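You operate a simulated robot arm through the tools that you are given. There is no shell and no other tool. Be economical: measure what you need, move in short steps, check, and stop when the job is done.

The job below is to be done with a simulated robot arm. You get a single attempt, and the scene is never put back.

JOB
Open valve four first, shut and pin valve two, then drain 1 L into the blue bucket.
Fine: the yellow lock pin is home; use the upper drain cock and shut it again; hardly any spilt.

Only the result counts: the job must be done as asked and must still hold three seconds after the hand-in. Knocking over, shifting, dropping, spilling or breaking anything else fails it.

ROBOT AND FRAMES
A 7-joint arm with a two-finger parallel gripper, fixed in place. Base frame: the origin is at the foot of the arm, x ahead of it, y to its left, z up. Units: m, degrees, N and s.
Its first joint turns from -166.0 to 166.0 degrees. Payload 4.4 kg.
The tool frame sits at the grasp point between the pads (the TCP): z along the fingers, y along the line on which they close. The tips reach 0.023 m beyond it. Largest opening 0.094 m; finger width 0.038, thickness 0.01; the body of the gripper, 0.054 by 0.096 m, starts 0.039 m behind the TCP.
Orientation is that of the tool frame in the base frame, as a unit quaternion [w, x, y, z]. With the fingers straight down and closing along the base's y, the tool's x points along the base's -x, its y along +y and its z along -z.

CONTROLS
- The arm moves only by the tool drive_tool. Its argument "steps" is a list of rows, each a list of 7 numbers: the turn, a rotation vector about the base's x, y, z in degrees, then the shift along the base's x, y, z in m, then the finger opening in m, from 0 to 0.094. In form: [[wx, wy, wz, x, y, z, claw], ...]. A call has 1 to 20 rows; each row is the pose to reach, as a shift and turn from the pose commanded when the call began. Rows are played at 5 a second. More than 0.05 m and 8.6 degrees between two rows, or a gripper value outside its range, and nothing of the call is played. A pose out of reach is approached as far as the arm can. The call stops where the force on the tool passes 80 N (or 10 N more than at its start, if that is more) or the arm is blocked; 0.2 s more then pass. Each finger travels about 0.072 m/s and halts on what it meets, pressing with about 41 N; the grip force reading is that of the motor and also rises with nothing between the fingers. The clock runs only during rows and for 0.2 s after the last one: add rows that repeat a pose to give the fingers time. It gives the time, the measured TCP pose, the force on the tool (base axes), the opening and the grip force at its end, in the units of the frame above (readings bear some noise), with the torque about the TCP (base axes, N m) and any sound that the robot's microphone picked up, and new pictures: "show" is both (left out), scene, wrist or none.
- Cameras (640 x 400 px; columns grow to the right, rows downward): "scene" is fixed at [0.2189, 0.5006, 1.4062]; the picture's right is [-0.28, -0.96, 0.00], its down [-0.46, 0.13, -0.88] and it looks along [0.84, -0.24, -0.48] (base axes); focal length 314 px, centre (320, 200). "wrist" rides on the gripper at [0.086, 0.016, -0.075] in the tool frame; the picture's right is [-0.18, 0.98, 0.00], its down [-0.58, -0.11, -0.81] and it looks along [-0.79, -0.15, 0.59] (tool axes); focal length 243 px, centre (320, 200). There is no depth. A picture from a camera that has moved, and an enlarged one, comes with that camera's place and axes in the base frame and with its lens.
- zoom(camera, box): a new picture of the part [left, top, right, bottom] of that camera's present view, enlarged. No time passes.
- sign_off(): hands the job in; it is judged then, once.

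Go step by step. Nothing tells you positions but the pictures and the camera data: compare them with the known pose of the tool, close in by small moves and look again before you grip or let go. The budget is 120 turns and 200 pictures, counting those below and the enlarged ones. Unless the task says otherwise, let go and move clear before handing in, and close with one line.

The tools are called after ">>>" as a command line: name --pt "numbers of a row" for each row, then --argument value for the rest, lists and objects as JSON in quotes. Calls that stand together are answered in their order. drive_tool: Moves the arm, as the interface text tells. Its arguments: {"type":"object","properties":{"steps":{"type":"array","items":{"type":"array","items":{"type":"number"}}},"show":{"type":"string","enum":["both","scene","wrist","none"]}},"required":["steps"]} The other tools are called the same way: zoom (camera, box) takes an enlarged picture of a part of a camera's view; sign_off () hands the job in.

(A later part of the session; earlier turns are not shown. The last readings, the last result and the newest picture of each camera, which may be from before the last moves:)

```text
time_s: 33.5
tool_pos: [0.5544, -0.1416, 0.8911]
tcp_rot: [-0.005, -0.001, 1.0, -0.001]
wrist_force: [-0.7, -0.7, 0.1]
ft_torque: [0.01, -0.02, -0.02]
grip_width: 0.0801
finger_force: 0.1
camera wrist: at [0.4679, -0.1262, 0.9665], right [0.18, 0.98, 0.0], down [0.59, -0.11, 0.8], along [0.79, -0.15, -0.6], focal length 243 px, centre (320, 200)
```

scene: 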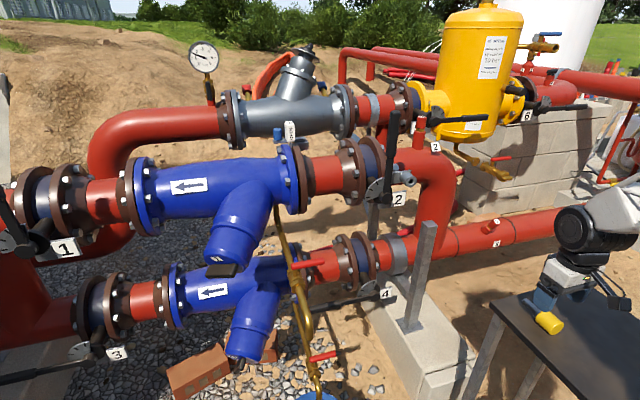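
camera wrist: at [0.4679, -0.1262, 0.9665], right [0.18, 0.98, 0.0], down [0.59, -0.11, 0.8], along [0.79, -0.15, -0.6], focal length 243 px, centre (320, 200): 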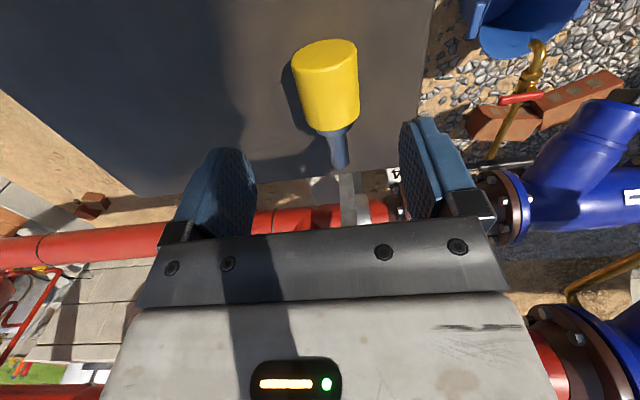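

Pin handle centre about (0.551, −0.136, 0.81). I'll descend with the fingers straddling it, then check before gripping.

>>> drive_tool --pt "0.1 0 0.5 -0.003 0.0055 -0.03 0.08" --pt "0.1 0 0.5 -0.003 0.0055 -0.055 0.08" --pt "0.1 0 0.5 -0.003 0.0055 -0.07 0.08" --show "both"

>>> zoom --camera "scene" --box '[490, 260, 620, 345]'

```text
time_s: 34.5
tool_pos: [0.5511, -0.1353, 0.8236]
tcp_rot: [-0.002, -0.005, 1.0, -0.001]
wrist_force: [-3.7, -0.1, 6.7]
ft_torque: [0.31, -0.05, 0.19]
grip_width: 0.0802
finger_force: 0.1
stopped in row 3: the force on the tool passed its limit at 86 N (the readings are from after the stop); the commanded pose is now the measured one
camera wrist: at [0.4655, -0.1212, 0.8977], right [0.17, 0.98, 0.0], down [0.58, -0.1, 0.8], along [0.79, -0.14, -0.59], focal length 243 px, centre (320, 200)
```

scene: 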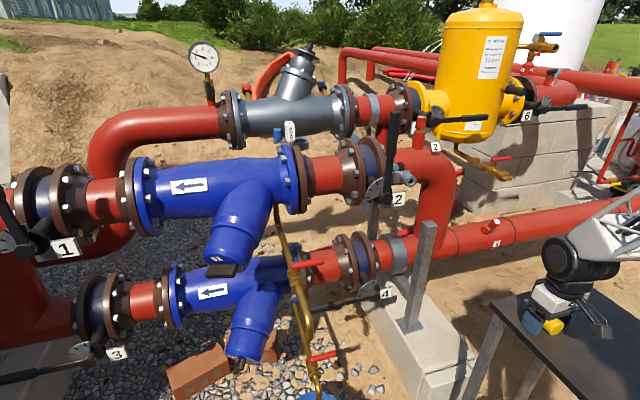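
wrist: 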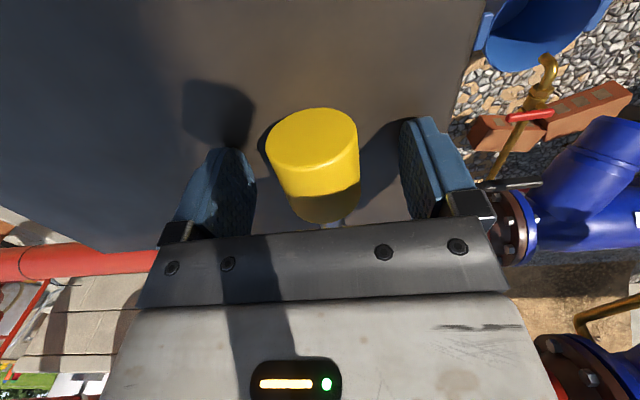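

```text
4.71 times, centred on (555, 302) of scene
camera zoom: at [0.2189, 0.5006, 1.4062], right [-0.28, -0.96, 0.0], down [-0.46, 0.13, -0.88], along [0.84, -0.24, -0.48], focal length 1479 px, centre (-786, -282)
```

zoom: 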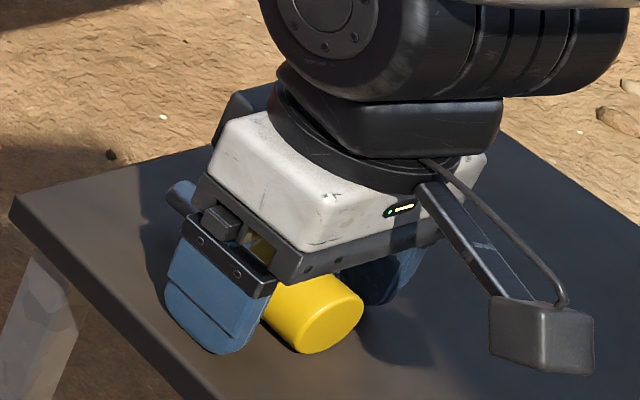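

The tips just touched the table (top at about z=0.80). I'll lift 3 mm and close on the handle.

>>> drive_tool --pt "0 0 0 -0.002 0 0.003 0.08" --pt "0 0 0 -0.002 0 0.003 0.05" --pt "0 0 0 -0.002 0 0.003 0.03" --pt "0 0 0 -0.002 0 0.003 0.02" --pt "0 0 0 -0.002 0 0.003 0.02" --pt "0 0 0 -0.002 0 0.02 0.02" --pt "0 0 0 -0.002 0 0.05 0.02" --show "both"

>>> zoom --camera "wrist" --box '[200, 80, 440, 230]'

```text
time_s: 36.1
tool_pos: [0.5487, -0.1361, 0.8727]
tcp_rot: [-0.002, -0.006, 1.0, -0.001]
wrist_force: [0.4, 0.3, -1.3]
ft_torque: [0.03, -0.01, 0.03]
grip_width: 0.0367
finger_force: 40.9
camera wrist: at [0.463, -0.121, 0.9478], right [0.17, 0.98, 0.0], down [0.59, -0.1, 0.8], along [0.79, -0.14, -0.59], focal length 243 px, centre (320, 200)
```

scene: 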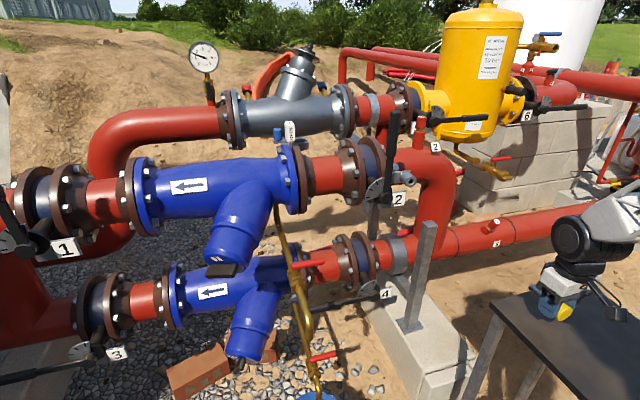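
wrist: 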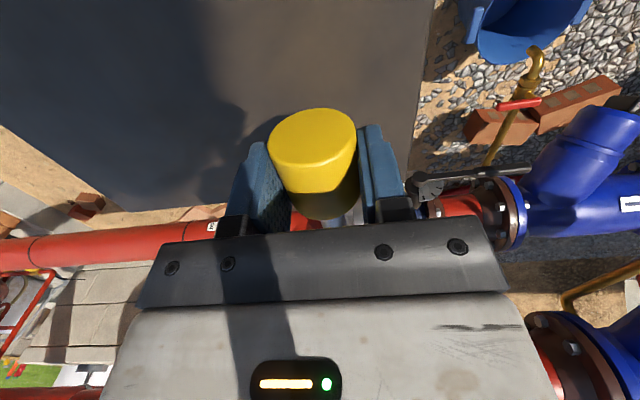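

```text
2.67 times, centred on (320, 155) of wrist
camera zoom: at [0.463, -0.121, 0.9478], right [0.17, 0.98, 0.0], down [0.59, -0.1, 0.8], along [0.79, -0.14, -0.59], focal length 647 px, centre (320, 320)
```

zoom: 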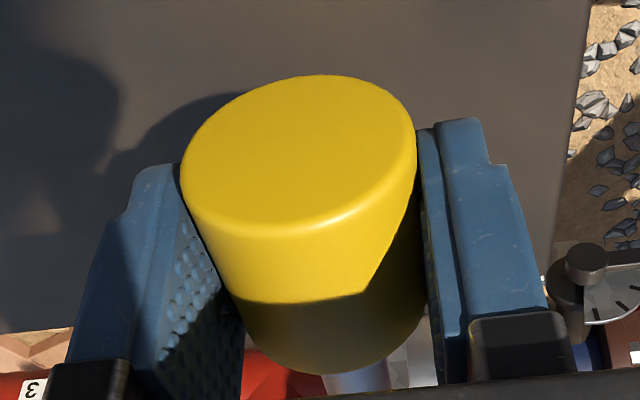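

Pin gripped (0.037 m wide) and lifted. I'll carry it up and over to a stand-off in front of the socket.

>>> drive_tool --pt "0 0 -0.7 0 0 0.04 0.02" --pt "0 0 -0.7 0 0 0.08 0.02" --pt "0 0 -0.7 0.02 0.01 0.115 0.02" --pt "0 0 -0.7 0.055 0.025 0.125 0.02" --pt "0 0 -0.7 0.09 0.04 0.125 0.02" --pt "0 0 -0.7 0.13 0.06 0.125 0.02" --pt "0 0 -0.7 0.17 0.08 0.125 0.02" --pt "0 0 -0.7 0.21 0.1 0.125 0.02" --pt "0 0 -0.7 0.25 0.12 0.125 0.02" --pt "0 0 -0.7 0.28 0.12 0.125 0.02" --show "both"

>>> zoom --camera "scene" --box '[360, 130, 480, 205]'

>>> zoom --camera "wrist" --box '[220, 0, 460, 240]'

```text
time_s: 38.3
tool_pos: [0.8303, -0.014, 0.9977]
tcp_rot: [-0.001, 0.001, 1.0, 0.0]
wrist_force: [0.5, 0.0, 0.0]
ft_torque: [0.04, -0.04, -0.02]
grip_width: 0.0369
finger_force: 40.8
camera wrist: at [0.7445, 0.0017, 1.0727], right [0.19, 0.98, 0.0], down [0.58, -0.11, 0.81], along [0.79, -0.15, -0.59], focal length 243 px, centre (320, 200)
```

scene: 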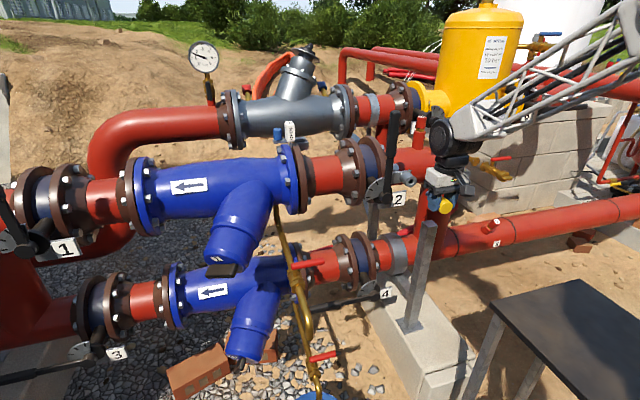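
wrist: 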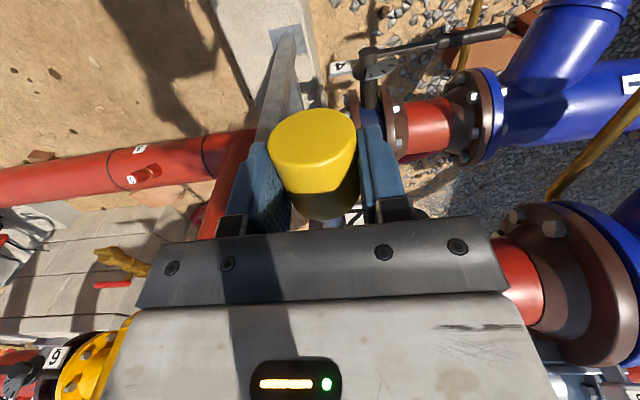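

```text
5.33 times, centred on (420, 168) of scene
camera zoom: at [0.2189, 0.5006, 1.4062], right [-0.28, -0.96, 0.0], down [-0.46, 0.13, -0.88], along [0.84, -0.24, -0.48], focal length 1677 px, centre (-213, 373)
```

zoom: 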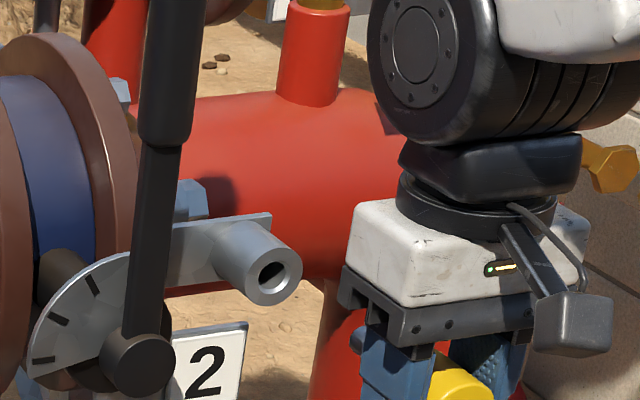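

```text
1.67 times, centred on (340, 120) of wrist
camera zoom: at [0.7445, 0.0017, 1.0727], right [0.19, 0.98, 0.0], down [0.58, -0.11, 0.81], along [0.79, -0.15, -0.59], focal length 404 px, centre (287, 333)
```

zoom: 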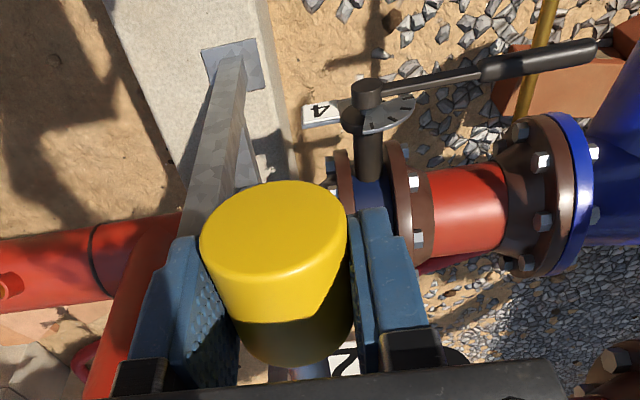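

The pin is in front of the socket, but the gripper hides the socket from the wrist camera, so I'll align with the scene camera. I'll move the tip close to the mouth.

>>> drive_tool --pt "0 0 0 0.025 0 0 0.02" --pt "0 0 0 0.05 0 0 0.02" --show "none"

>>> zoom --camera "scene" --box '[390, 160, 454, 200]'

```text
time_s: 38.9
tool_pos: [0.8785, -0.014, 0.9981]
tcp_rot: [-0.001, 0.002, 1.0, -0.001]
wrist_force: [-0.2, -0.4, -0.8]
ft_torque: [0.01, 0.01, -0.04]
grip_width: 0.0369
finger_force: 40.9
```

```text
10.00 times, centred on (422, 180) of scene
camera zoom: at [0.2189, 0.5006, 1.4062], right [-0.28, -0.96, 0.0], down [-0.46, 0.13, -0.88], along [0.84, -0.24, -0.48], focal length 3144 px, centre (-700, 400)
```

zoom: 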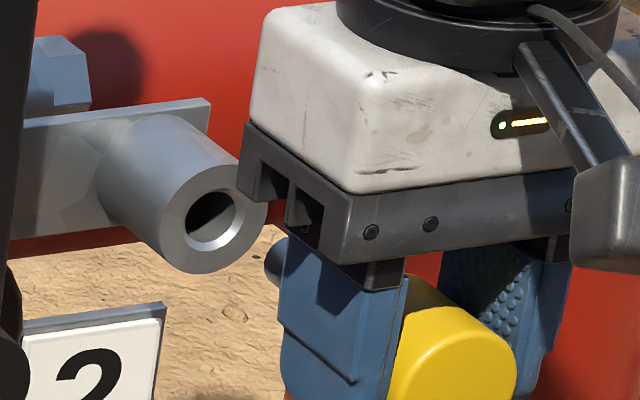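

The tip is visible left of the finger. Comparing it with the socket mouth, I need about +6 mm in y and +1 mm in z. I'll apply that, advance a little and look again.

>>> drive_tool --pt "0 0 0 0.01 0.006 0.001 0.02" --pt "0 0 0 0.018 0.006 0.001 0.02" --show "none"

>>> zoom --camera "scene" --box '[394, 165, 442, 195]'

```text
time_s: 39.5
tool_pos: [0.8968, -0.0097, 1.0006]
tcp_rot: [-0.002, 0.001, 1.0, -0.002]
wrist_force: [-0.3, 0.5, -1.8]
ft_torque: [-0.02, 0.04, 0.01]
grip_width: 0.0368
finger_force: 40.9
```

```text
13.33 times, centred on (418, 180) of scene
camera zoom: at [0.2189, 0.5006, 1.4062], right [-0.28, -0.96, 0.0], down [-0.46, 0.13, -0.88], along [0.84, -0.24, -0.48], focal length 4192 px, centre (-987, 467)
```

zoom: 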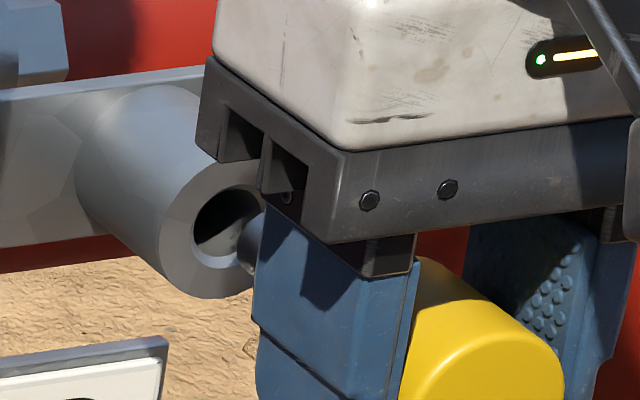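

The tip is within about 1 cm of the mouth and nearly lined up. I'll make a small correction and advance.

>>> drive_tool --pt "0 0 0 0.004 0.0015 -0.0005 0.02" --pt "0 0 0 0.007 0.0015 -0.0005 0.02" --show "none"

>>> zoom --camera "scene" --box '[400, 170, 432, 190]'

```text
time_s: 40.1
tool_pos: [0.9043, -0.0079, 0.9994]
tcp_rot: [-0.002, 0.001, 1.0, 0.0]
wrist_force: [-0.2, -0.1, -0.3]
ft_torque: [0.06, 0.05, 0.02]
grip_width: 0.0368
finger_force: 41.1
```

```text
16.00 times, centred on (416, 180) of scene
camera zoom: at [0.2189, 0.5006, 1.4062], right [-0.28, -0.96, 0.0], down [-0.46, 0.13, -0.88], along [0.84, -0.24, -0.48], focal length 5030 px, centre (-1216, 520)
```

zoom: 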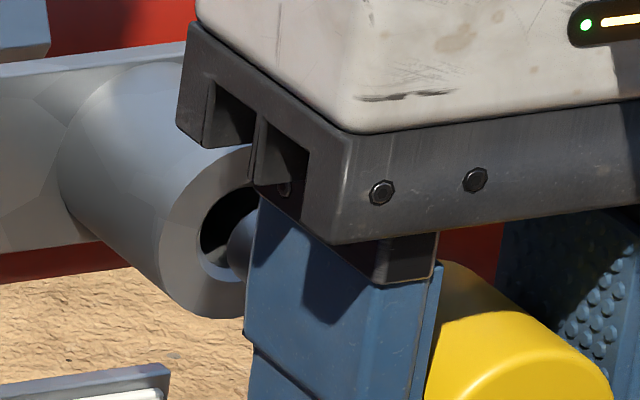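

The tip now looks centred on the hole. I'll advance gently and watch the force.

>>> drive_tool --pt "0 0 0 0.003 0.0 0 0.02" --pt "0 0 0 0.006 0.0 0 0.02" --pt "0 0 0 0.009 0.0 0 0.02" --pt "0 0 0 0.012 0.0 0 0.02" --show "none"

>>> zoom --camera "scene" --box '[400, 170, 432, 190]'

```text
time_s: 41.1
tool_pos: [0.9168, -0.0074, 0.9976]
tcp_rot: [-0.002, 0.001, 1.0, -0.001]
wrist_force: [0.1, -0.5, -0.5]
ft_torque: [-0.03, 0.01, 0.01]
grip_width: 0.0369
finger_force: 40.9
```

```text
16.00 times, centred on (416, 180) of scene
camera zoom: at [0.2189, 0.5006, 1.4062], right [-0.28, -0.96, 0.0], down [-0.46, 0.13, -0.88], along [0.84, -0.24, -0.48], focal length 5030 px, centre (-1216, 520)
```

zoom: 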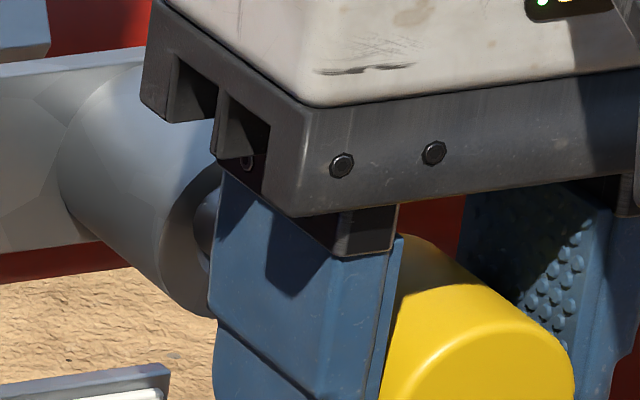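

No contact force, and the tip is inside the mouth. I'll keep pushing in until it seats.

>>> drive_tool --pt "0 0 0 0.004 0.0 0 0.02" --pt "0 0 0 0.008 0.0 0 0.02" --pt "0 0 0 0.012 0.0 0 0.02" --pt "0 0 0 0.016 0.0 0 0.02" --pt "0 0 0 0.02 0.0 0 0.02" --show "both"

>>> zoom --camera "scene" --box '[390, 160, 438, 190]'

```text
time_s: 42.3
tool_pos: [0.935, -0.0069, 0.999]
tcp_rot: [-0.002, 0.0, 1.0, -0.001]
wrist_force: [-34.3, -5.4, -1.3]
ft_torque: [-0.11, 0.29, -0.14]
grip_width: 0.0367
finger_force: 40.3
camera wrist: at [0.8501, 0.0072, 1.0733], right [0.19, 0.98, 0.0], down [0.58, -0.11, 0.8], along [0.79, -0.15, -0.59], focal length 243 px, centre (320, 200)
```

scene: 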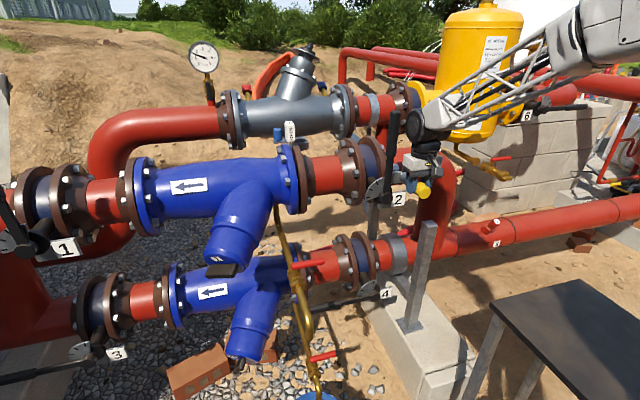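
wrist: 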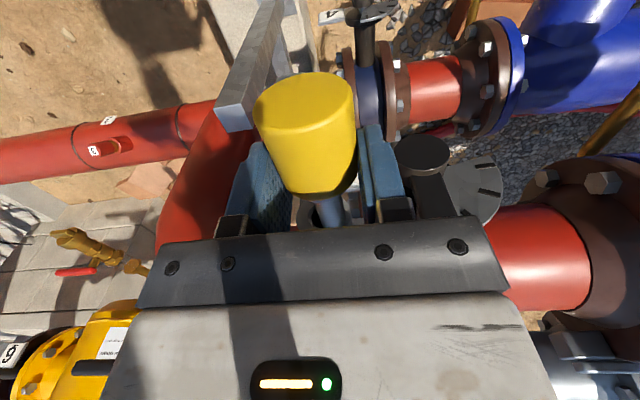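

```text
13.33 times, centred on (414, 175) of scene
camera zoom: at [0.2189, 0.5006, 1.4062], right [-0.28, -0.96, 0.0], down [-0.46, 0.13, -0.88], along [0.84, -0.24, -0.48], focal length 4192 px, centre (-933, 533)
```

zoom: 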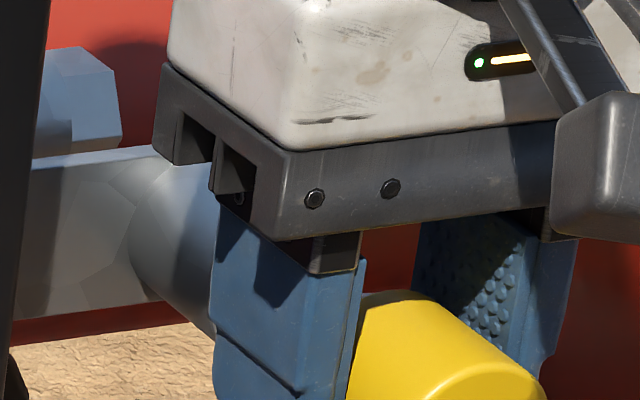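

There is 34 N of resistance, and the handle has slid back a little in the grip. I'll look closely before doing anything more.

>>> zoom --camera "wrist" --box '[230, 60, 470, 260]'

>>> zoom --camera "scene" --box '[340, 100, 468, 220]'

```text
2.00 times, centred on (350, 160) of wrist
camera zoom: at [0.8501, 0.0072, 1.0733], right [0.19, 0.98, 0.0], down [0.58, -0.11, 0.8], along [0.79, -0.15, -0.59], focal length 485 px, centre (260, 280)
```

zoom: 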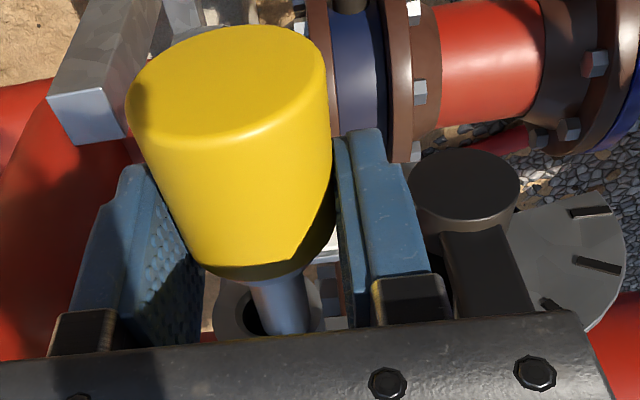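

```text
3.33 times, centred on (404, 160) of scene
camera zoom: at [0.2189, 0.5006, 1.4062], right [-0.28, -0.96, 0.0], down [-0.46, 0.13, -0.88], along [0.84, -0.24, -0.48], focal length 1048 px, centre (40, 333)
```

zoom: 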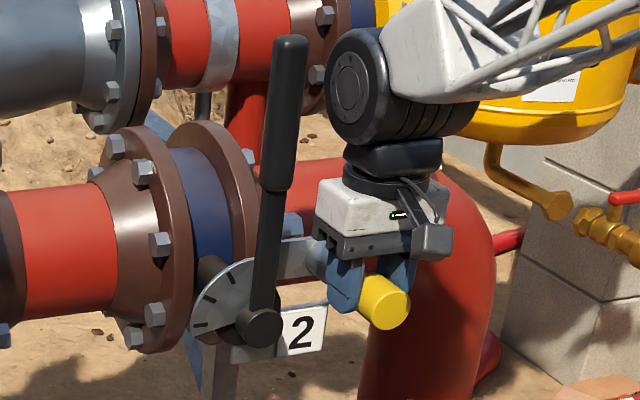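

The wrist view now shows the socket mouth: the shank tip sits on the rim, a few mm too far in +y. I'll back off 4 mm and look in detail.

>>> drive_tool --pt "0 0 0 -0.003 0 0 0.02" --pt "0 0 0 -0.006 0 0 0.02" --show "none"

>>> zoom --camera "wrist" --box '[300, 175, 400, 237]'

```text
time_s: 42.9
tool_pos: [0.929, -0.0082, 0.9984]
tcp_rot: [-0.001, 0.0, 1.0, 0.0]
wrist_force: [-0.6, 0.1, -0.6]
ft_torque: [-0.02, -0.01, 0.01]
grip_width: 0.0366
finger_force: 41.3
```

```text
6.40 times, centred on (350, 206) of wrist
camera zoom: at [0.8445, 0.0067, 1.073], right [0.19, 0.98, 0.0], down [0.58, -0.11, 0.81], along [0.79, -0.15, -0.59], focal length 1553 px, centre (128, 162)
```

zoom: 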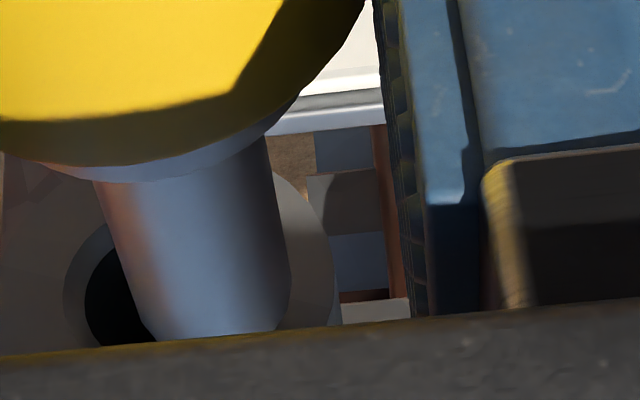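

The offsets are consistent: the tip is about 5.5 mm too far in +y and 5 mm too high, and the pin slid about 16 mm back in the grip. I'll correct both while still off the face and check again.

>>> drive_tool --pt "0 0 0 0 -0.003 -0.0025 0.02" --pt "0 0 0 0 -0.0055 -0.0045 0.02" --show "none"

>>> zoom --camera "wrist" --box '[300, 175, 400, 237]'

>>> zoom --camera "scene" --box '[400, 170, 432, 190]'

```text
time_s: 43.5
tool_pos: [0.9285, -0.0125, 0.9944]
tcp_rot: [-0.001, 0.002, 1.0, -0.001]
wrist_force: [0.9, -0.4, -1.1]
ft_torque: [0.01, -0.01, -0.01]
grip_width: 0.0368
finger_force: 40.6
```

```text
6.40 times, centred on (350, 206) of wrist
camera zoom: at [0.8437, 0.0019, 1.0687], right [0.19, 0.98, 0.0], down [0.58, -0.11, 0.8], along [0.79, -0.15, -0.59], focal length 1553 px, centre (128, 162)
```

zoom: 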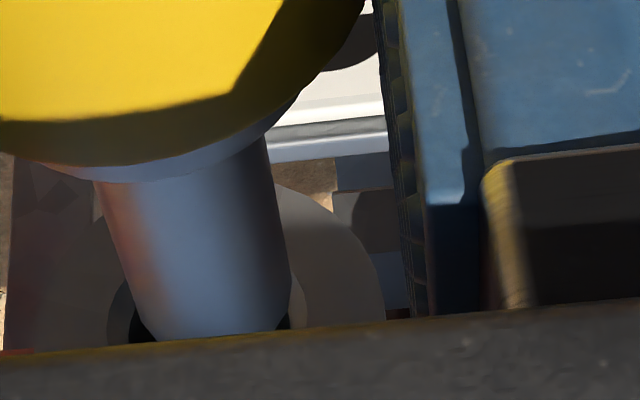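

```text
16.00 times, centred on (416, 180) of scene
camera zoom: at [0.2189, 0.5006, 1.4062], right [-0.28, -0.96, 0.0], down [-0.46, 0.13, -0.88], along [0.84, -0.24, -0.48], focal length 5030 px, centre (-1216, 520)
```

zoom: 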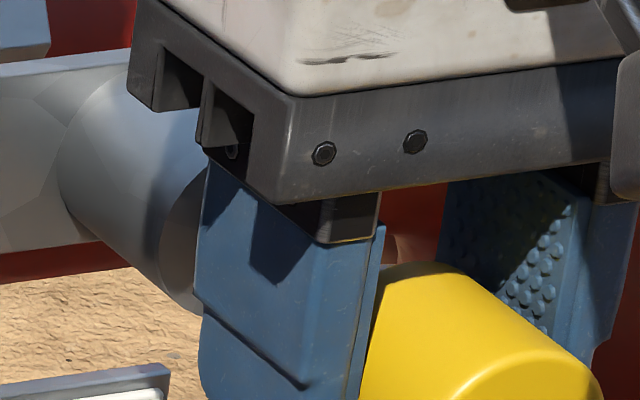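

The shank is now almost centred on the hole in the wrist view, needing about 1.8 mm more in −y. I'll correct it and advance while watching force.

>>> drive_tool --pt "0 0 0 0 -0.0018 0 0.02" --pt "0 0 0 0.004 -0.0018 0 0.02" --pt "0 0 0 0.008 -0.0018 0 0.02" --pt "0 0 0 0.011 -0.0018 0 0.02" --show "wrist"

>>> zoom --camera "wrist" --box '[270, 155, 390, 235]'

```text
time_s: 44.5
tool_pos: [0.9408, -0.0136, 0.9932]
tcp_rot: [-0.002, 0.001, 1.0, -0.001]
wrist_force: [-0.5, 0.2, -2.8]
ft_torque: [0.02, 0.04, -0.06]
grip_width: 0.0366
finger_force: 40.9
camera wrist: at [0.8555, 0.0006, 1.0683], right [0.19, 0.98, 0.0], down [0.58, -0.11, 0.8], along [0.79, -0.15, -0.59], focal length 243 px, centre (320, 200)
```

wrist: 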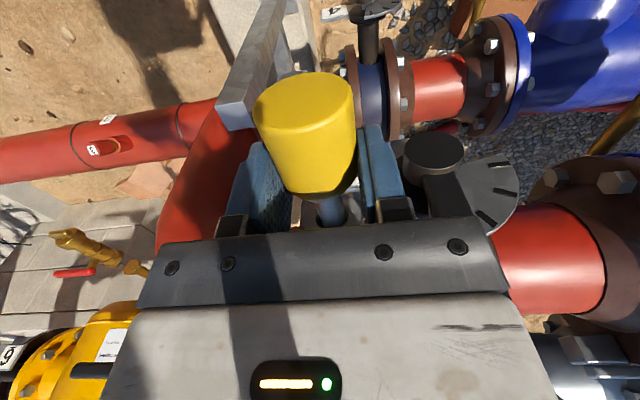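

```text
5.00 times, centred on (330, 195) of wrist
camera zoom: at [0.8555, 0.0006, 1.0683], right [0.19, 0.98, 0.0], down [0.58, -0.11, 0.8], along [0.79, -0.15, -0.59], focal length 1213 px, centre (270, 225)
```

zoom: 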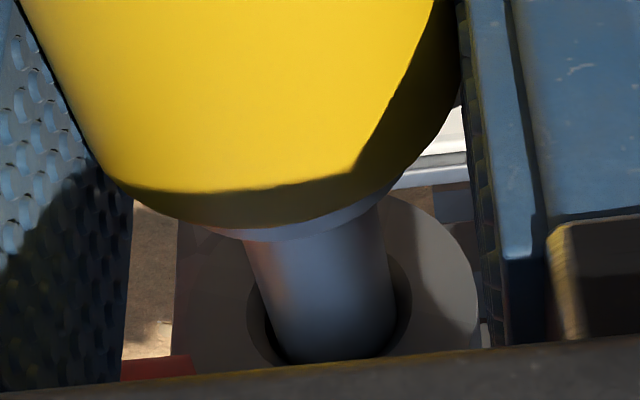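

The shank is inside the hole, centred and free. I'll continue inward until the collar seats.

>>> drive_tool --pt "0 0 0 0.004 0 0 0.02" --pt "0 0 0 0.008 0 0 0.02" --pt "0 0 0 0.012 0 0 0.02" --pt "0 0 0 0.016 0 0 0.02" --pt "0 0 0 0.02 0 0 0.02" --show "wrist"

>>> zoom --camera "wrist" --box '[270, 155, 390, 235]'

```text
time_s: 45.7
tool_pos: [0.9607, -0.0155, 0.9942]
tcp_rot: [-0.001, 0.001, 1.0, -0.002]
wrist_force: [0.4, 0.1, -1.0]
ft_torque: [0.0, -0.01, -0.02]
grip_width: 0.0369
finger_force: 41.0
camera wrist: at [0.8758, 0.0, 1.0683], right [0.19, 0.98, 0.0], down [0.58, -0.11, 0.8], along [0.79, -0.15, -0.59], focal length 243 px, centre (320, 200)
```

wrist: 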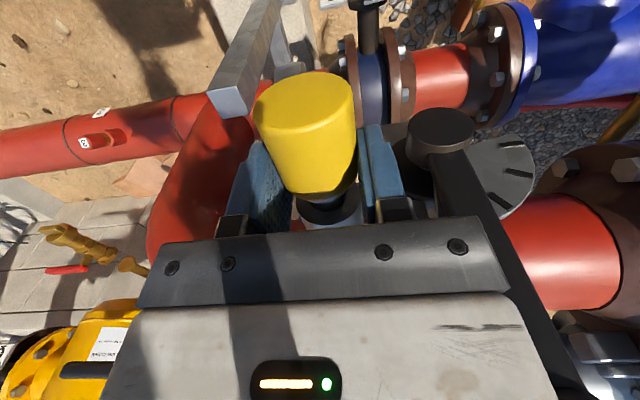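

```text
5.00 times, centred on (330, 195) of wrist
camera zoom: at [0.8758, 0.0, 1.0683], right [0.19, 0.98, 0.0], down [0.58, -0.11, 0.8], along [0.79, -0.15, -0.59], focal length 1213 px, centre (270, 225)
```

zoom: 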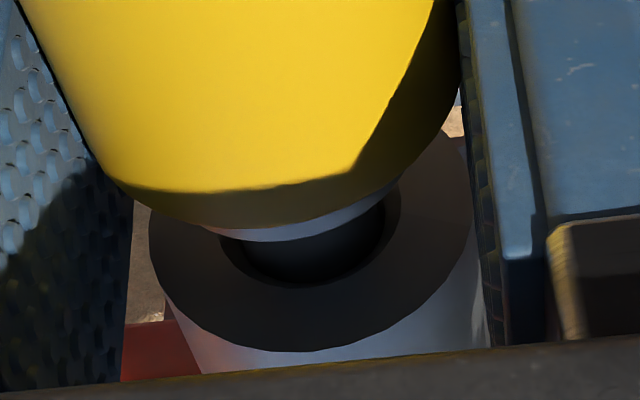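

Almost home, with the collar about a centimetre from the socket. I'll continue.

>>> drive_tool --pt "0 0 0 0.003 0 0 0.02" --pt "0 0 0 0.006 0 0 0.02" --pt "0 0 0 0.009 0 0 0.02" --pt "0 0 0 0.012 0 0 0.02" --pt "0 0 0 0.014 0 0 0.02" --show "none"

>>> zoom --camera "wrist" --box '[230, 55, 470, 235]'

```text
time_s: 46.5
tool_pos: [0.965, -0.0155, 0.9939]
tcp_rot: [-0.006, 0.001, 1.0, -0.001]
wrist_force: [-28.8, -0.8, 10.3]
ft_torque: [-0.42, -0.01, -0.55]
grip_width: 0.0367
finger_force: 41.0
stopped in row 3: the force on the tool passed its limit at 99 N (the readings are from after the stop); the commanded pose is now the measured one
```

```text
2.22 times, centred on (350, 145) of wrist
camera zoom: at [0.8804, 0.0003, 1.0689], right [0.19, 0.98, 0.0], down [0.59, -0.11, 0.8], along [0.78, -0.15, -0.6], focal length 539 px, centre (253, 322)
```

zoom: 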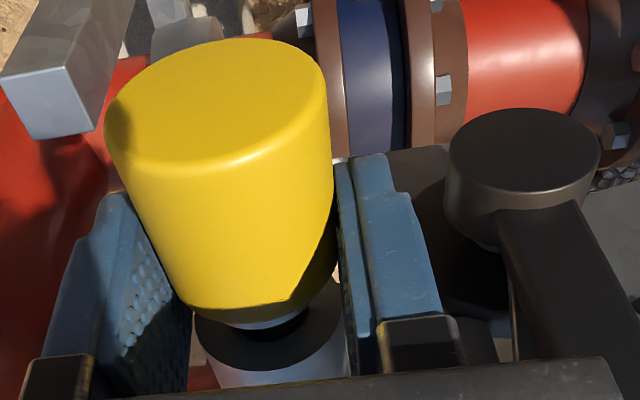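

The force spike with no handle slip suggests a fingertip met the socket's end face. The pin is nearly home, so I'll release, back off straight along −x, close the fingers behind the handle and push it home from the rear.

>>> drive_tool --pt "0 0 0 -0.002 0 0 0.02" --pt "0 0 0 -0.002 0 0 0.045" --pt "0 0 0 -0.002 0 0 0.05" --pt "0 0 0 -0.002 0 0 0.05" --pt "0 0 0 -0.02 0 0 0.05" --pt "0 0 0 -0.04 0 0 0.05" --pt "0 0 0 -0.06 0 0 0.05" --pt "0 0 0 -0.08 0 0 0.05" --show "both"

>>> zoom --camera "scene" --box '[380, 150, 460, 200]'

```text
time_s: 48.3
tool_pos: [0.8854, -0.0156, 0.9925]
tcp_rot: [-0.006, 0.001, 1.0, 0.0]
wrist_force: [0.1, 0.3, -0.9]
ft_torque: [0.02, 0.0, 0.0]
grip_width: 0.0504
finger_force: 0.0
camera wrist: at [0.8009, 0.0004, 1.0682], right [0.19, 0.98, 0.0], down [0.59, -0.11, 0.8], along [0.78, -0.15, -0.6], focal length 243 px, centre (320, 200)
```

scene: 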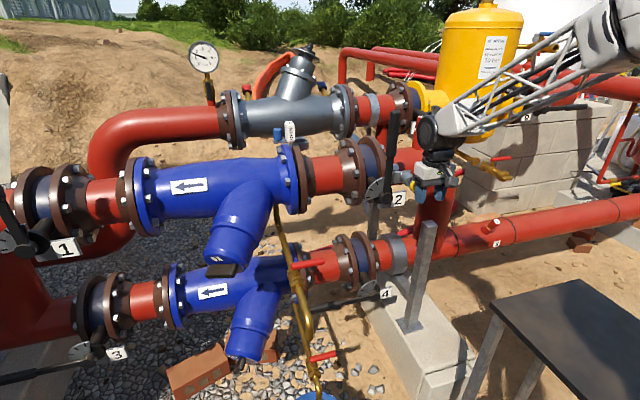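
wrist: 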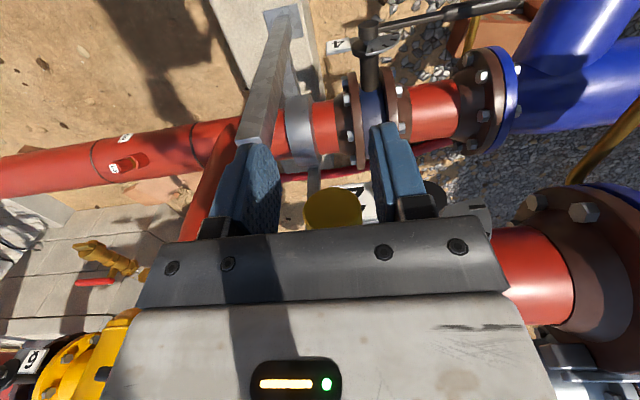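

```text
8.00 times, centred on (420, 175) of scene
camera zoom: at [0.2189, 0.5006, 1.4062], right [-0.28, -0.96, 0.0], down [-0.46, 0.13, -0.88], along [0.84, -0.24, -0.48], focal length 2515 px, centre (-480, 400)
```

zoom: 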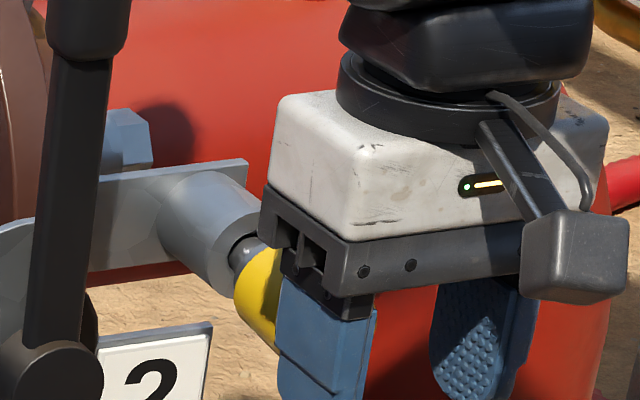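

The pin stays in the socket with about a centimetre left to go. I'll close the fingers behind it and push forward.

>>> drive_tool --pt "0 0 0 0 0.001 -0.003 0.02" --pt "0 0 0 0 0.001 -0.003 0.0" --pt "0 0 0 0 0.001 -0.003 0.0" --pt "0 0 0 0.01 0.001 -0.003 0.0" --pt "0 0 0 0.02 0.001 -0.003 0.0" --pt "0 0 0 0.025 0.001 -0.003 0.0" --pt "0 0 0 0.03 0.001 -0.003 0.0" --pt "0 0 0 0.035 0.001 -0.003 0.0" --show "wrist"

>>> zoom --camera "scene" --box '[380, 150, 460, 200]'

```text
time_s: 50.1
tool_pos: [0.9169, -0.0143, 0.9917]
tcp_rot: [-0.009, 0.001, 1.0, -0.001]
wrist_force: [-40.8, -0.1, 13.1]
ft_torque: [-0.02, -0.56, -0.08]
grip_width: 0.0002
finger_force: 40.8
stopped in row 8: the force on the tool passed its limit at 103 N (the readings are from after the stop); the commanded pose is now the measured one
camera wrist: at [0.8321, 0.0018, 1.0674], right [0.19, 0.98, -0.01], down [0.6, -0.11, 0.8], along [0.78, -0.15, -0.61], focal length 243 px, centre (320, 200)
```

wrist: 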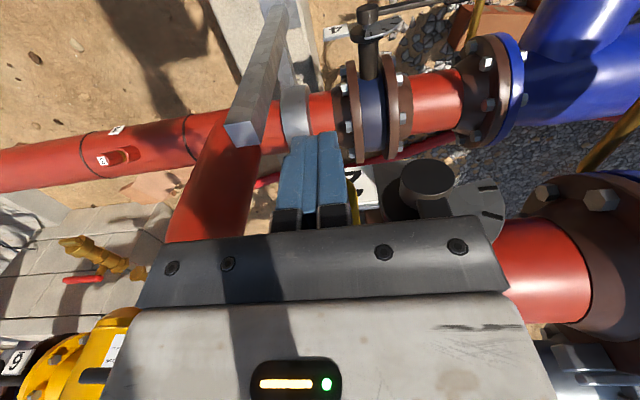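

```text
8.00 times, centred on (420, 175) of scene
camera zoom: at [0.2189, 0.5006, 1.4062], right [-0.28, -0.96, 0.0], down [-0.46, 0.13, -0.88], along [0.84, -0.24, -0.48], focal length 2515 px, centre (-480, 400)
```

zoom: 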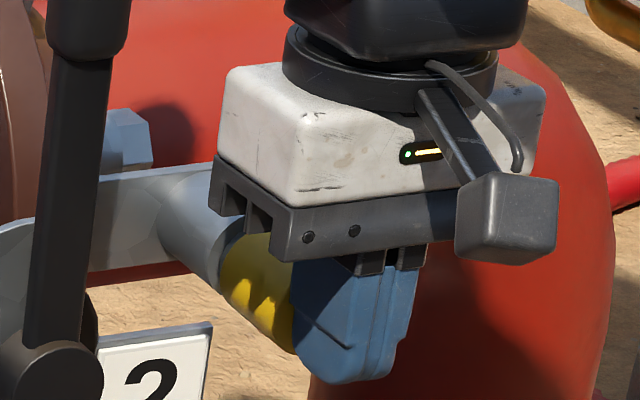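

It hit hard at 103 N. I'll back off and check whether the handle's collar is seated.

>>> drive_tool --pt "0 0 0 -0.02 0 0 0.0" --pt "0 0 0 -0.06 0 0.02 0.0" --pt "0 0 0 -0.09 0 0.05 0.0" --pt "0 0 0 -0.12 0 0.08 0.0" --show "wrist"

>>> zoom --camera "scene" --box '[360, 140, 440, 210]'

>>> zoom --camera "wrist" --box '[240, 60, 480, 240]'

```text
time_s: 51.1
tool_pos: [0.7971, -0.0094, 1.0699]
tcp_rot: [-0.009, 0.001, 1.0, -0.001]
wrist_force: [0.0, 0.3, -1.3]
ft_torque: [0.0, -0.02, 0.04]
grip_width: 0.0
finger_force: 41.3
camera wrist: at [0.7124, 0.0053, 1.1462], right [0.19, 0.98, 0.0], down [0.6, -0.11, 0.8], along [0.78, -0.15, -0.61], focal length 243 px, centre (320, 200)
```

wrist: 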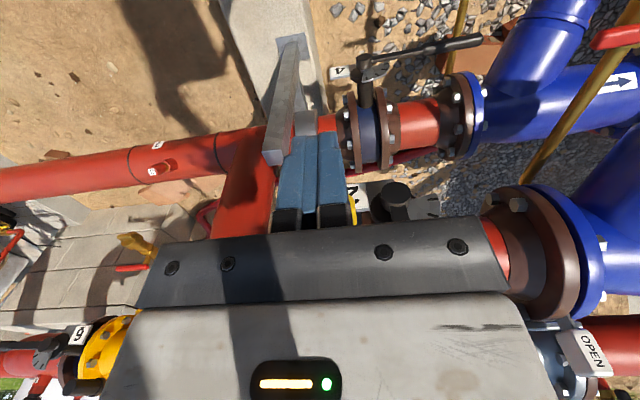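

```text
5.71 times, centred on (400, 175) of scene
camera zoom: at [0.2189, 0.5006, 1.4062], right [-0.28, -0.96, 0.0], down [-0.46, 0.13, -0.88], along [0.84, -0.24, -0.48], focal length 1796 px, centre (-137, 343)
```

zoom: 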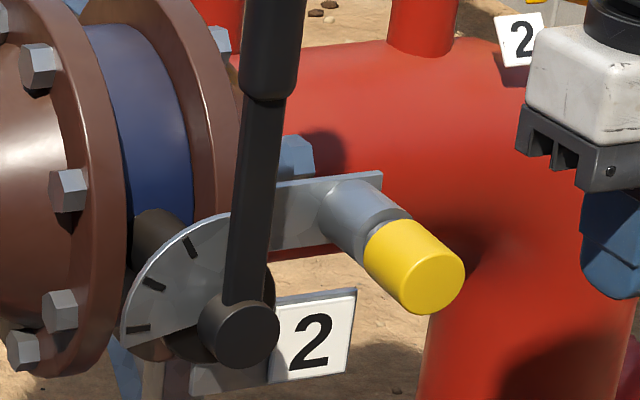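

```text
2.22 times, centred on (360, 150) of wrist
camera zoom: at [0.7124, 0.0053, 1.1462], right [0.19, 0.98, 0.0], down [0.6, -0.11, 0.8], along [0.78, -0.15, -0.61], focal length 539 px, centre (231, 311)
```

zoom: 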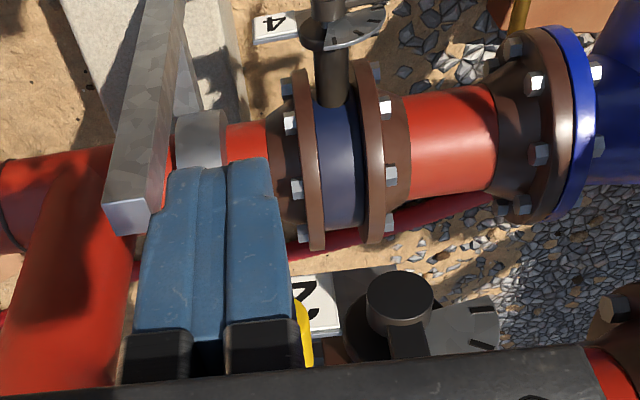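

>>> zoom --camera "scene" --box '[396, 164, 428, 196]'

```text
12.50 times, centred on (412, 180) of scene
camera zoom: at [0.2189, 0.5006, 1.4062], right [-0.28, -0.96, 0.0], down [-0.46, 0.13, -0.88], along [0.84, -0.24, -0.48], focal length 3930 px, centre (-830, 450)
```

zoom: 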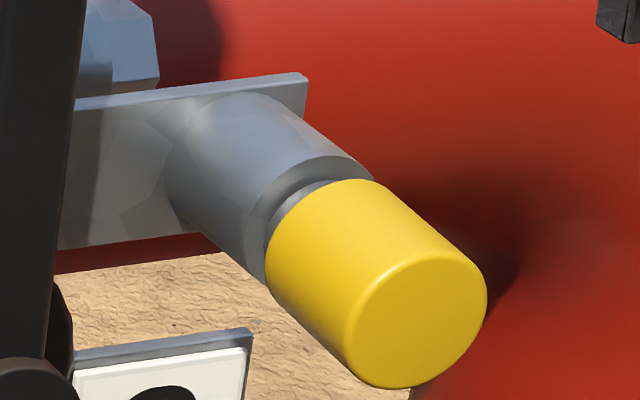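

The pin is seated with its collar against the socket and valve 2 is still shut. Next is the upper drain cock (handle about (0.88, 0.28–0.40, 0.83)), so I'll move over for a closer look at it and the bucket.

>>> drive_tool --pt "0 0 0 -0.03 0.04 0.0 0.0" --pt "0 0 0 -0.06 0.08 0.0 0.0" --pt "0 0 0 -0.09 0.12 0 0.0" --pt "0 0 0 -0.1 0.16 0 0.0" --pt "0 0 0 -0.1 0.2 0 0.0" --pt "0 0 0 -0.1 0.24 0 0.0" --show "wrist"

>>> zoom --camera "wrist" --box '[300, 0, 620, 200]'

>>> zoom --camera "scene" --box '[260, 200, 356, 350]'

```text
time_s: 52.5
tool_pos: [0.6999, 0.2285, 1.0719]
tcp_rot: [-0.008, 0.002, 1.0, -0.001]
wrist_force: [-0.3, 0.3, 0.4]
ft_torque: [0.02, -0.01, 0.02]
grip_width: 0.0
finger_force: 40.7
camera wrist: at [0.6149, 0.2441, 1.1477], right [0.19, 0.98, 0.0], down [0.59, -0.11, 0.8], along [0.78, -0.15, -0.6], focal length 243 px, centre (320, 200)
```

wrist: 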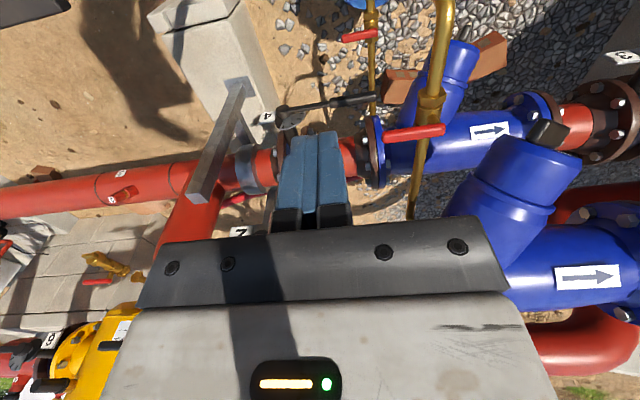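

```text
2.00 times, centred on (460, 100) of wrist
camera zoom: at [0.6149, 0.2441, 1.1477], right [0.19, 0.98, 0.0], down [0.59, -0.11, 0.8], along [0.78, -0.15, -0.6], focal length 485 px, centre (40, 400)
```

zoom: 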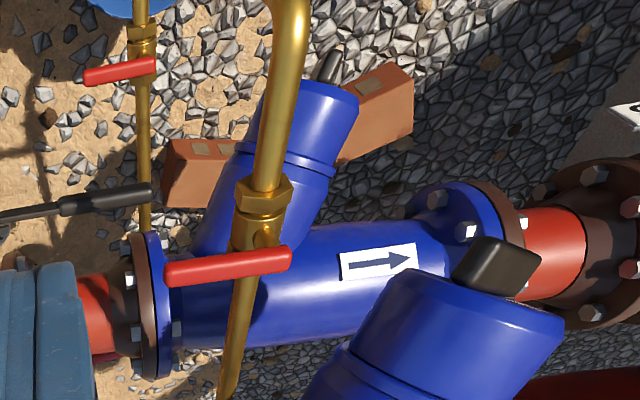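

```text
2.67 times, centred on (308, 275) of scene
camera zoom: at [0.2189, 0.5006, 1.4062], right [-0.28, -0.96, 0.0], down [-0.46, 0.13, -0.88], along [0.84, -0.24, -0.48], focal length 838 px, centre (352, 0)
```

zoom: 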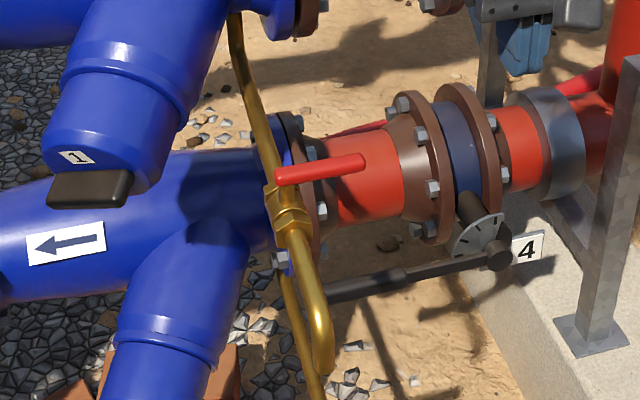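

The handle is pivoted at its +y end, across the pipe, so the cock is shut. Before draining I'll check the bucket from the robot's side, for graduation marks and its position under the upper spout.

>>> drive_tool --pt "0 0 0 -0.045 0.015 -0.01 0.0" --pt "0 0 0 -0.085 0.035 -0.02 0.0" --pt "0 0 0 -0.12 0.055 -0.04 0" --pt "0 0 0 -0.15 0.075 -0.07 0" --pt "0 0 0 -0.18 0.095 -0.1 0" --pt "0 0 0 -0.2 0.115 -0.14 0" --pt "0 0 0 -0.22 0.13 -0.18 0" --pt "0 0 0 -0.23 0.14 -0.22 0" --pt "0 0 0 -0.24 0.15 -0.265 0" --pt "0 0 0 -0.24 0.15 -0.31 0" --pt "0 0 0 -0.24 0.15 -0.355 0" --show "wrist"

>>> zoom --camera "wrist" --box '[200, 0, 440, 200]'

```text
time_s: 54.9
tool_pos: [0.4587, 0.3766, 0.716]
tcp_rot: [-0.008, 0.001, 1.0, -0.001]
wrist_force: [-0.1, -0.2, -0.5]
ft_torque: [0.0, 0.01, 0.01]
grip_width: 0.0001
finger_force: 41.1
camera wrist: at [0.3734, 0.3912, 0.7913], right [0.19, 0.98, 0.0], down [0.59, -0.11, 0.8], along [0.78, -0.15, -0.6], focal length 243 px, centre (320, 200)
```

wrist: 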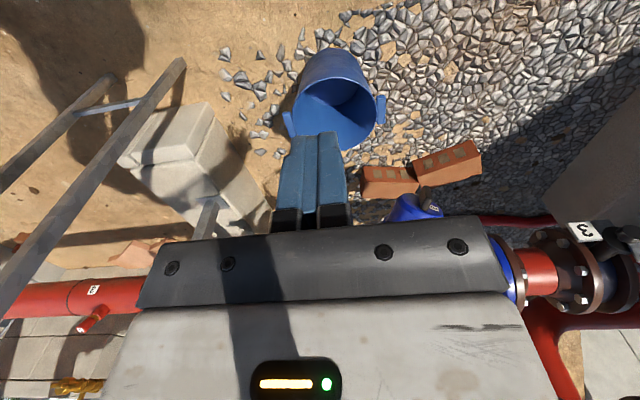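

```text
2.00 times, centred on (320, 100) of wrist
camera zoom: at [0.3734, 0.3912, 0.7913], right [0.19, 0.98, 0.0], down [0.59, -0.11, 0.8], along [0.78, -0.15, -0.6], focal length 485 px, centre (320, 400)
```

zoom: 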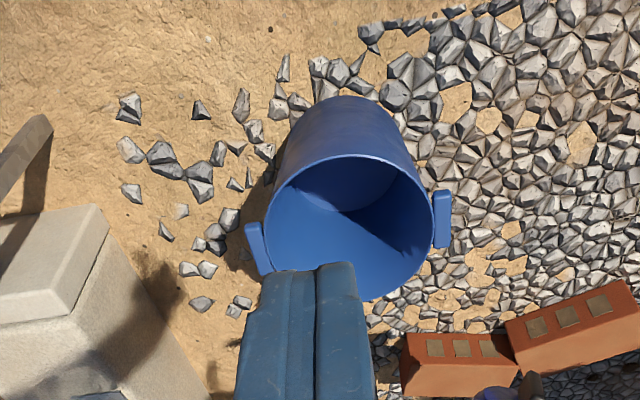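

>>> zoom --camera "wrist" --box '[275, 40, 395, 150]'

>>> zoom --camera "scene" --box '[280, 330, 360, 400]'

```text
3.64 times, centred on (335, 95) of wrist
camera zoom: at [0.3734, 0.3912, 0.7913], right [0.19, 0.98, 0.0], down [0.59, -0.11, 0.8], along [0.78, -0.15, -0.6], focal length 882 px, centre (266, 582)
```

zoom: 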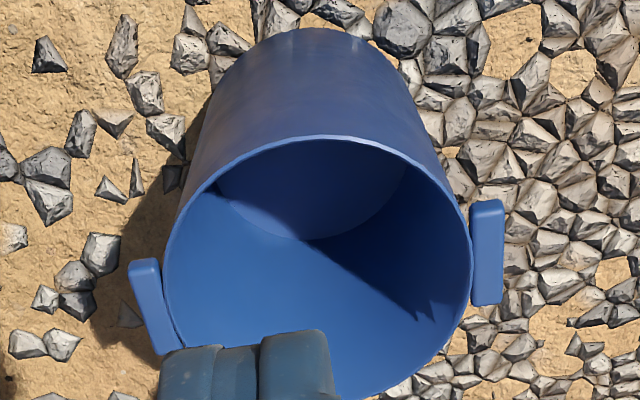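

```text
5.71 times, centred on (320, 365) of scene
camera zoom: at [0.2189, 0.5006, 1.4062], right [-0.28, -0.96, 0.0], down [-0.46, 0.13, -0.88], along [0.84, -0.24, -0.48], focal length 1796 px, centre (320, -743)
```

zoom: 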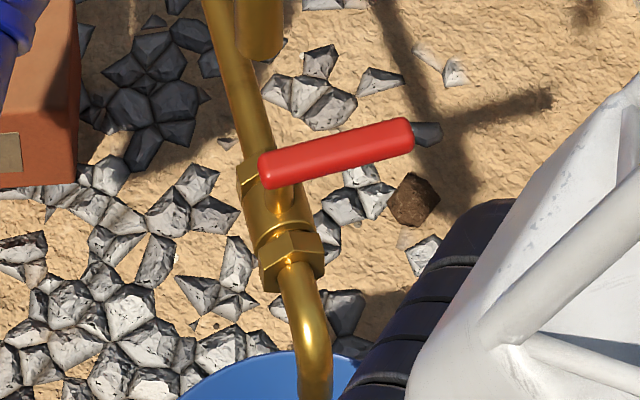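

No graduations, so I'll judge the litre from the water level in the bucket (about 0.09 m floor radius, so roughly 3.5–4 cm deep) and the flow time. The bucket rim is centred at about (0.774, 0.36) with a radius of about 0.11, so the upper spout at (0.73, 0.38) is inside it. I'll go above the upper cock handle, with yaw 90° and fingers open.

>>> drive_tool --pt "0 0 0 0 0 0.05 0.03" --pt "0 0 0 0 0 0.1 0.05" --pt "0 0 0 0.01 0 0.15 0.05" --pt "0 0 0 0.02 -0.01 0.2 0.05" --pt "0 0 8 0.05 -0.02 0.235 0.05" --pt "0 0 16 0.09 -0.03 0.26 0.05" --pt "0 0 24 0.13 -0.04 0.26 0.05" --pt "0 0 32 0.17 -0.05 0.26 0.05" --pt "0 0 40 0.21 -0.06 0.26 0.05" --pt "0 0 48 0.25 -0.065 0.26 0.05" --pt "0 0 56 0.29 -0.065 0.26 0.05" --pt "0 0 64 0.33 -0.065 0.26 0.05" --pt "0 0 72 0.37 -0.065 0.25 0.05" --pt "0 0 80 0.4 -0.065 0.24 0.05" --pt "0 0 88 0.42 -0.065 0.24 0.05" --pt "0 0 90 0.42 -0.065 0.24 0.05" --show "both"

>>> zoom --camera "scene" --box '[250, 200, 370, 275]'

```text
refused: row 3 steps farther than a row can; nothing moved
```

```text
5.33 times, centred on (310, 238) of scene
camera zoom: at [0.2189, 0.5006, 1.4062], right [-0.28, -0.96, 0.0], down [-0.46, 0.13, -0.88], along [0.84, -0.24, -0.48], focal length 1677 px, centre (373, 0)
```

zoom: 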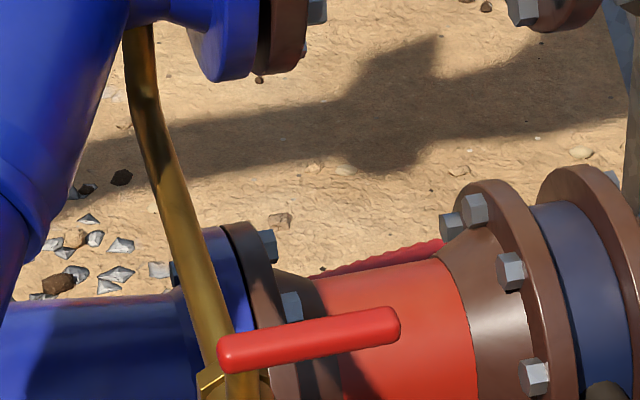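

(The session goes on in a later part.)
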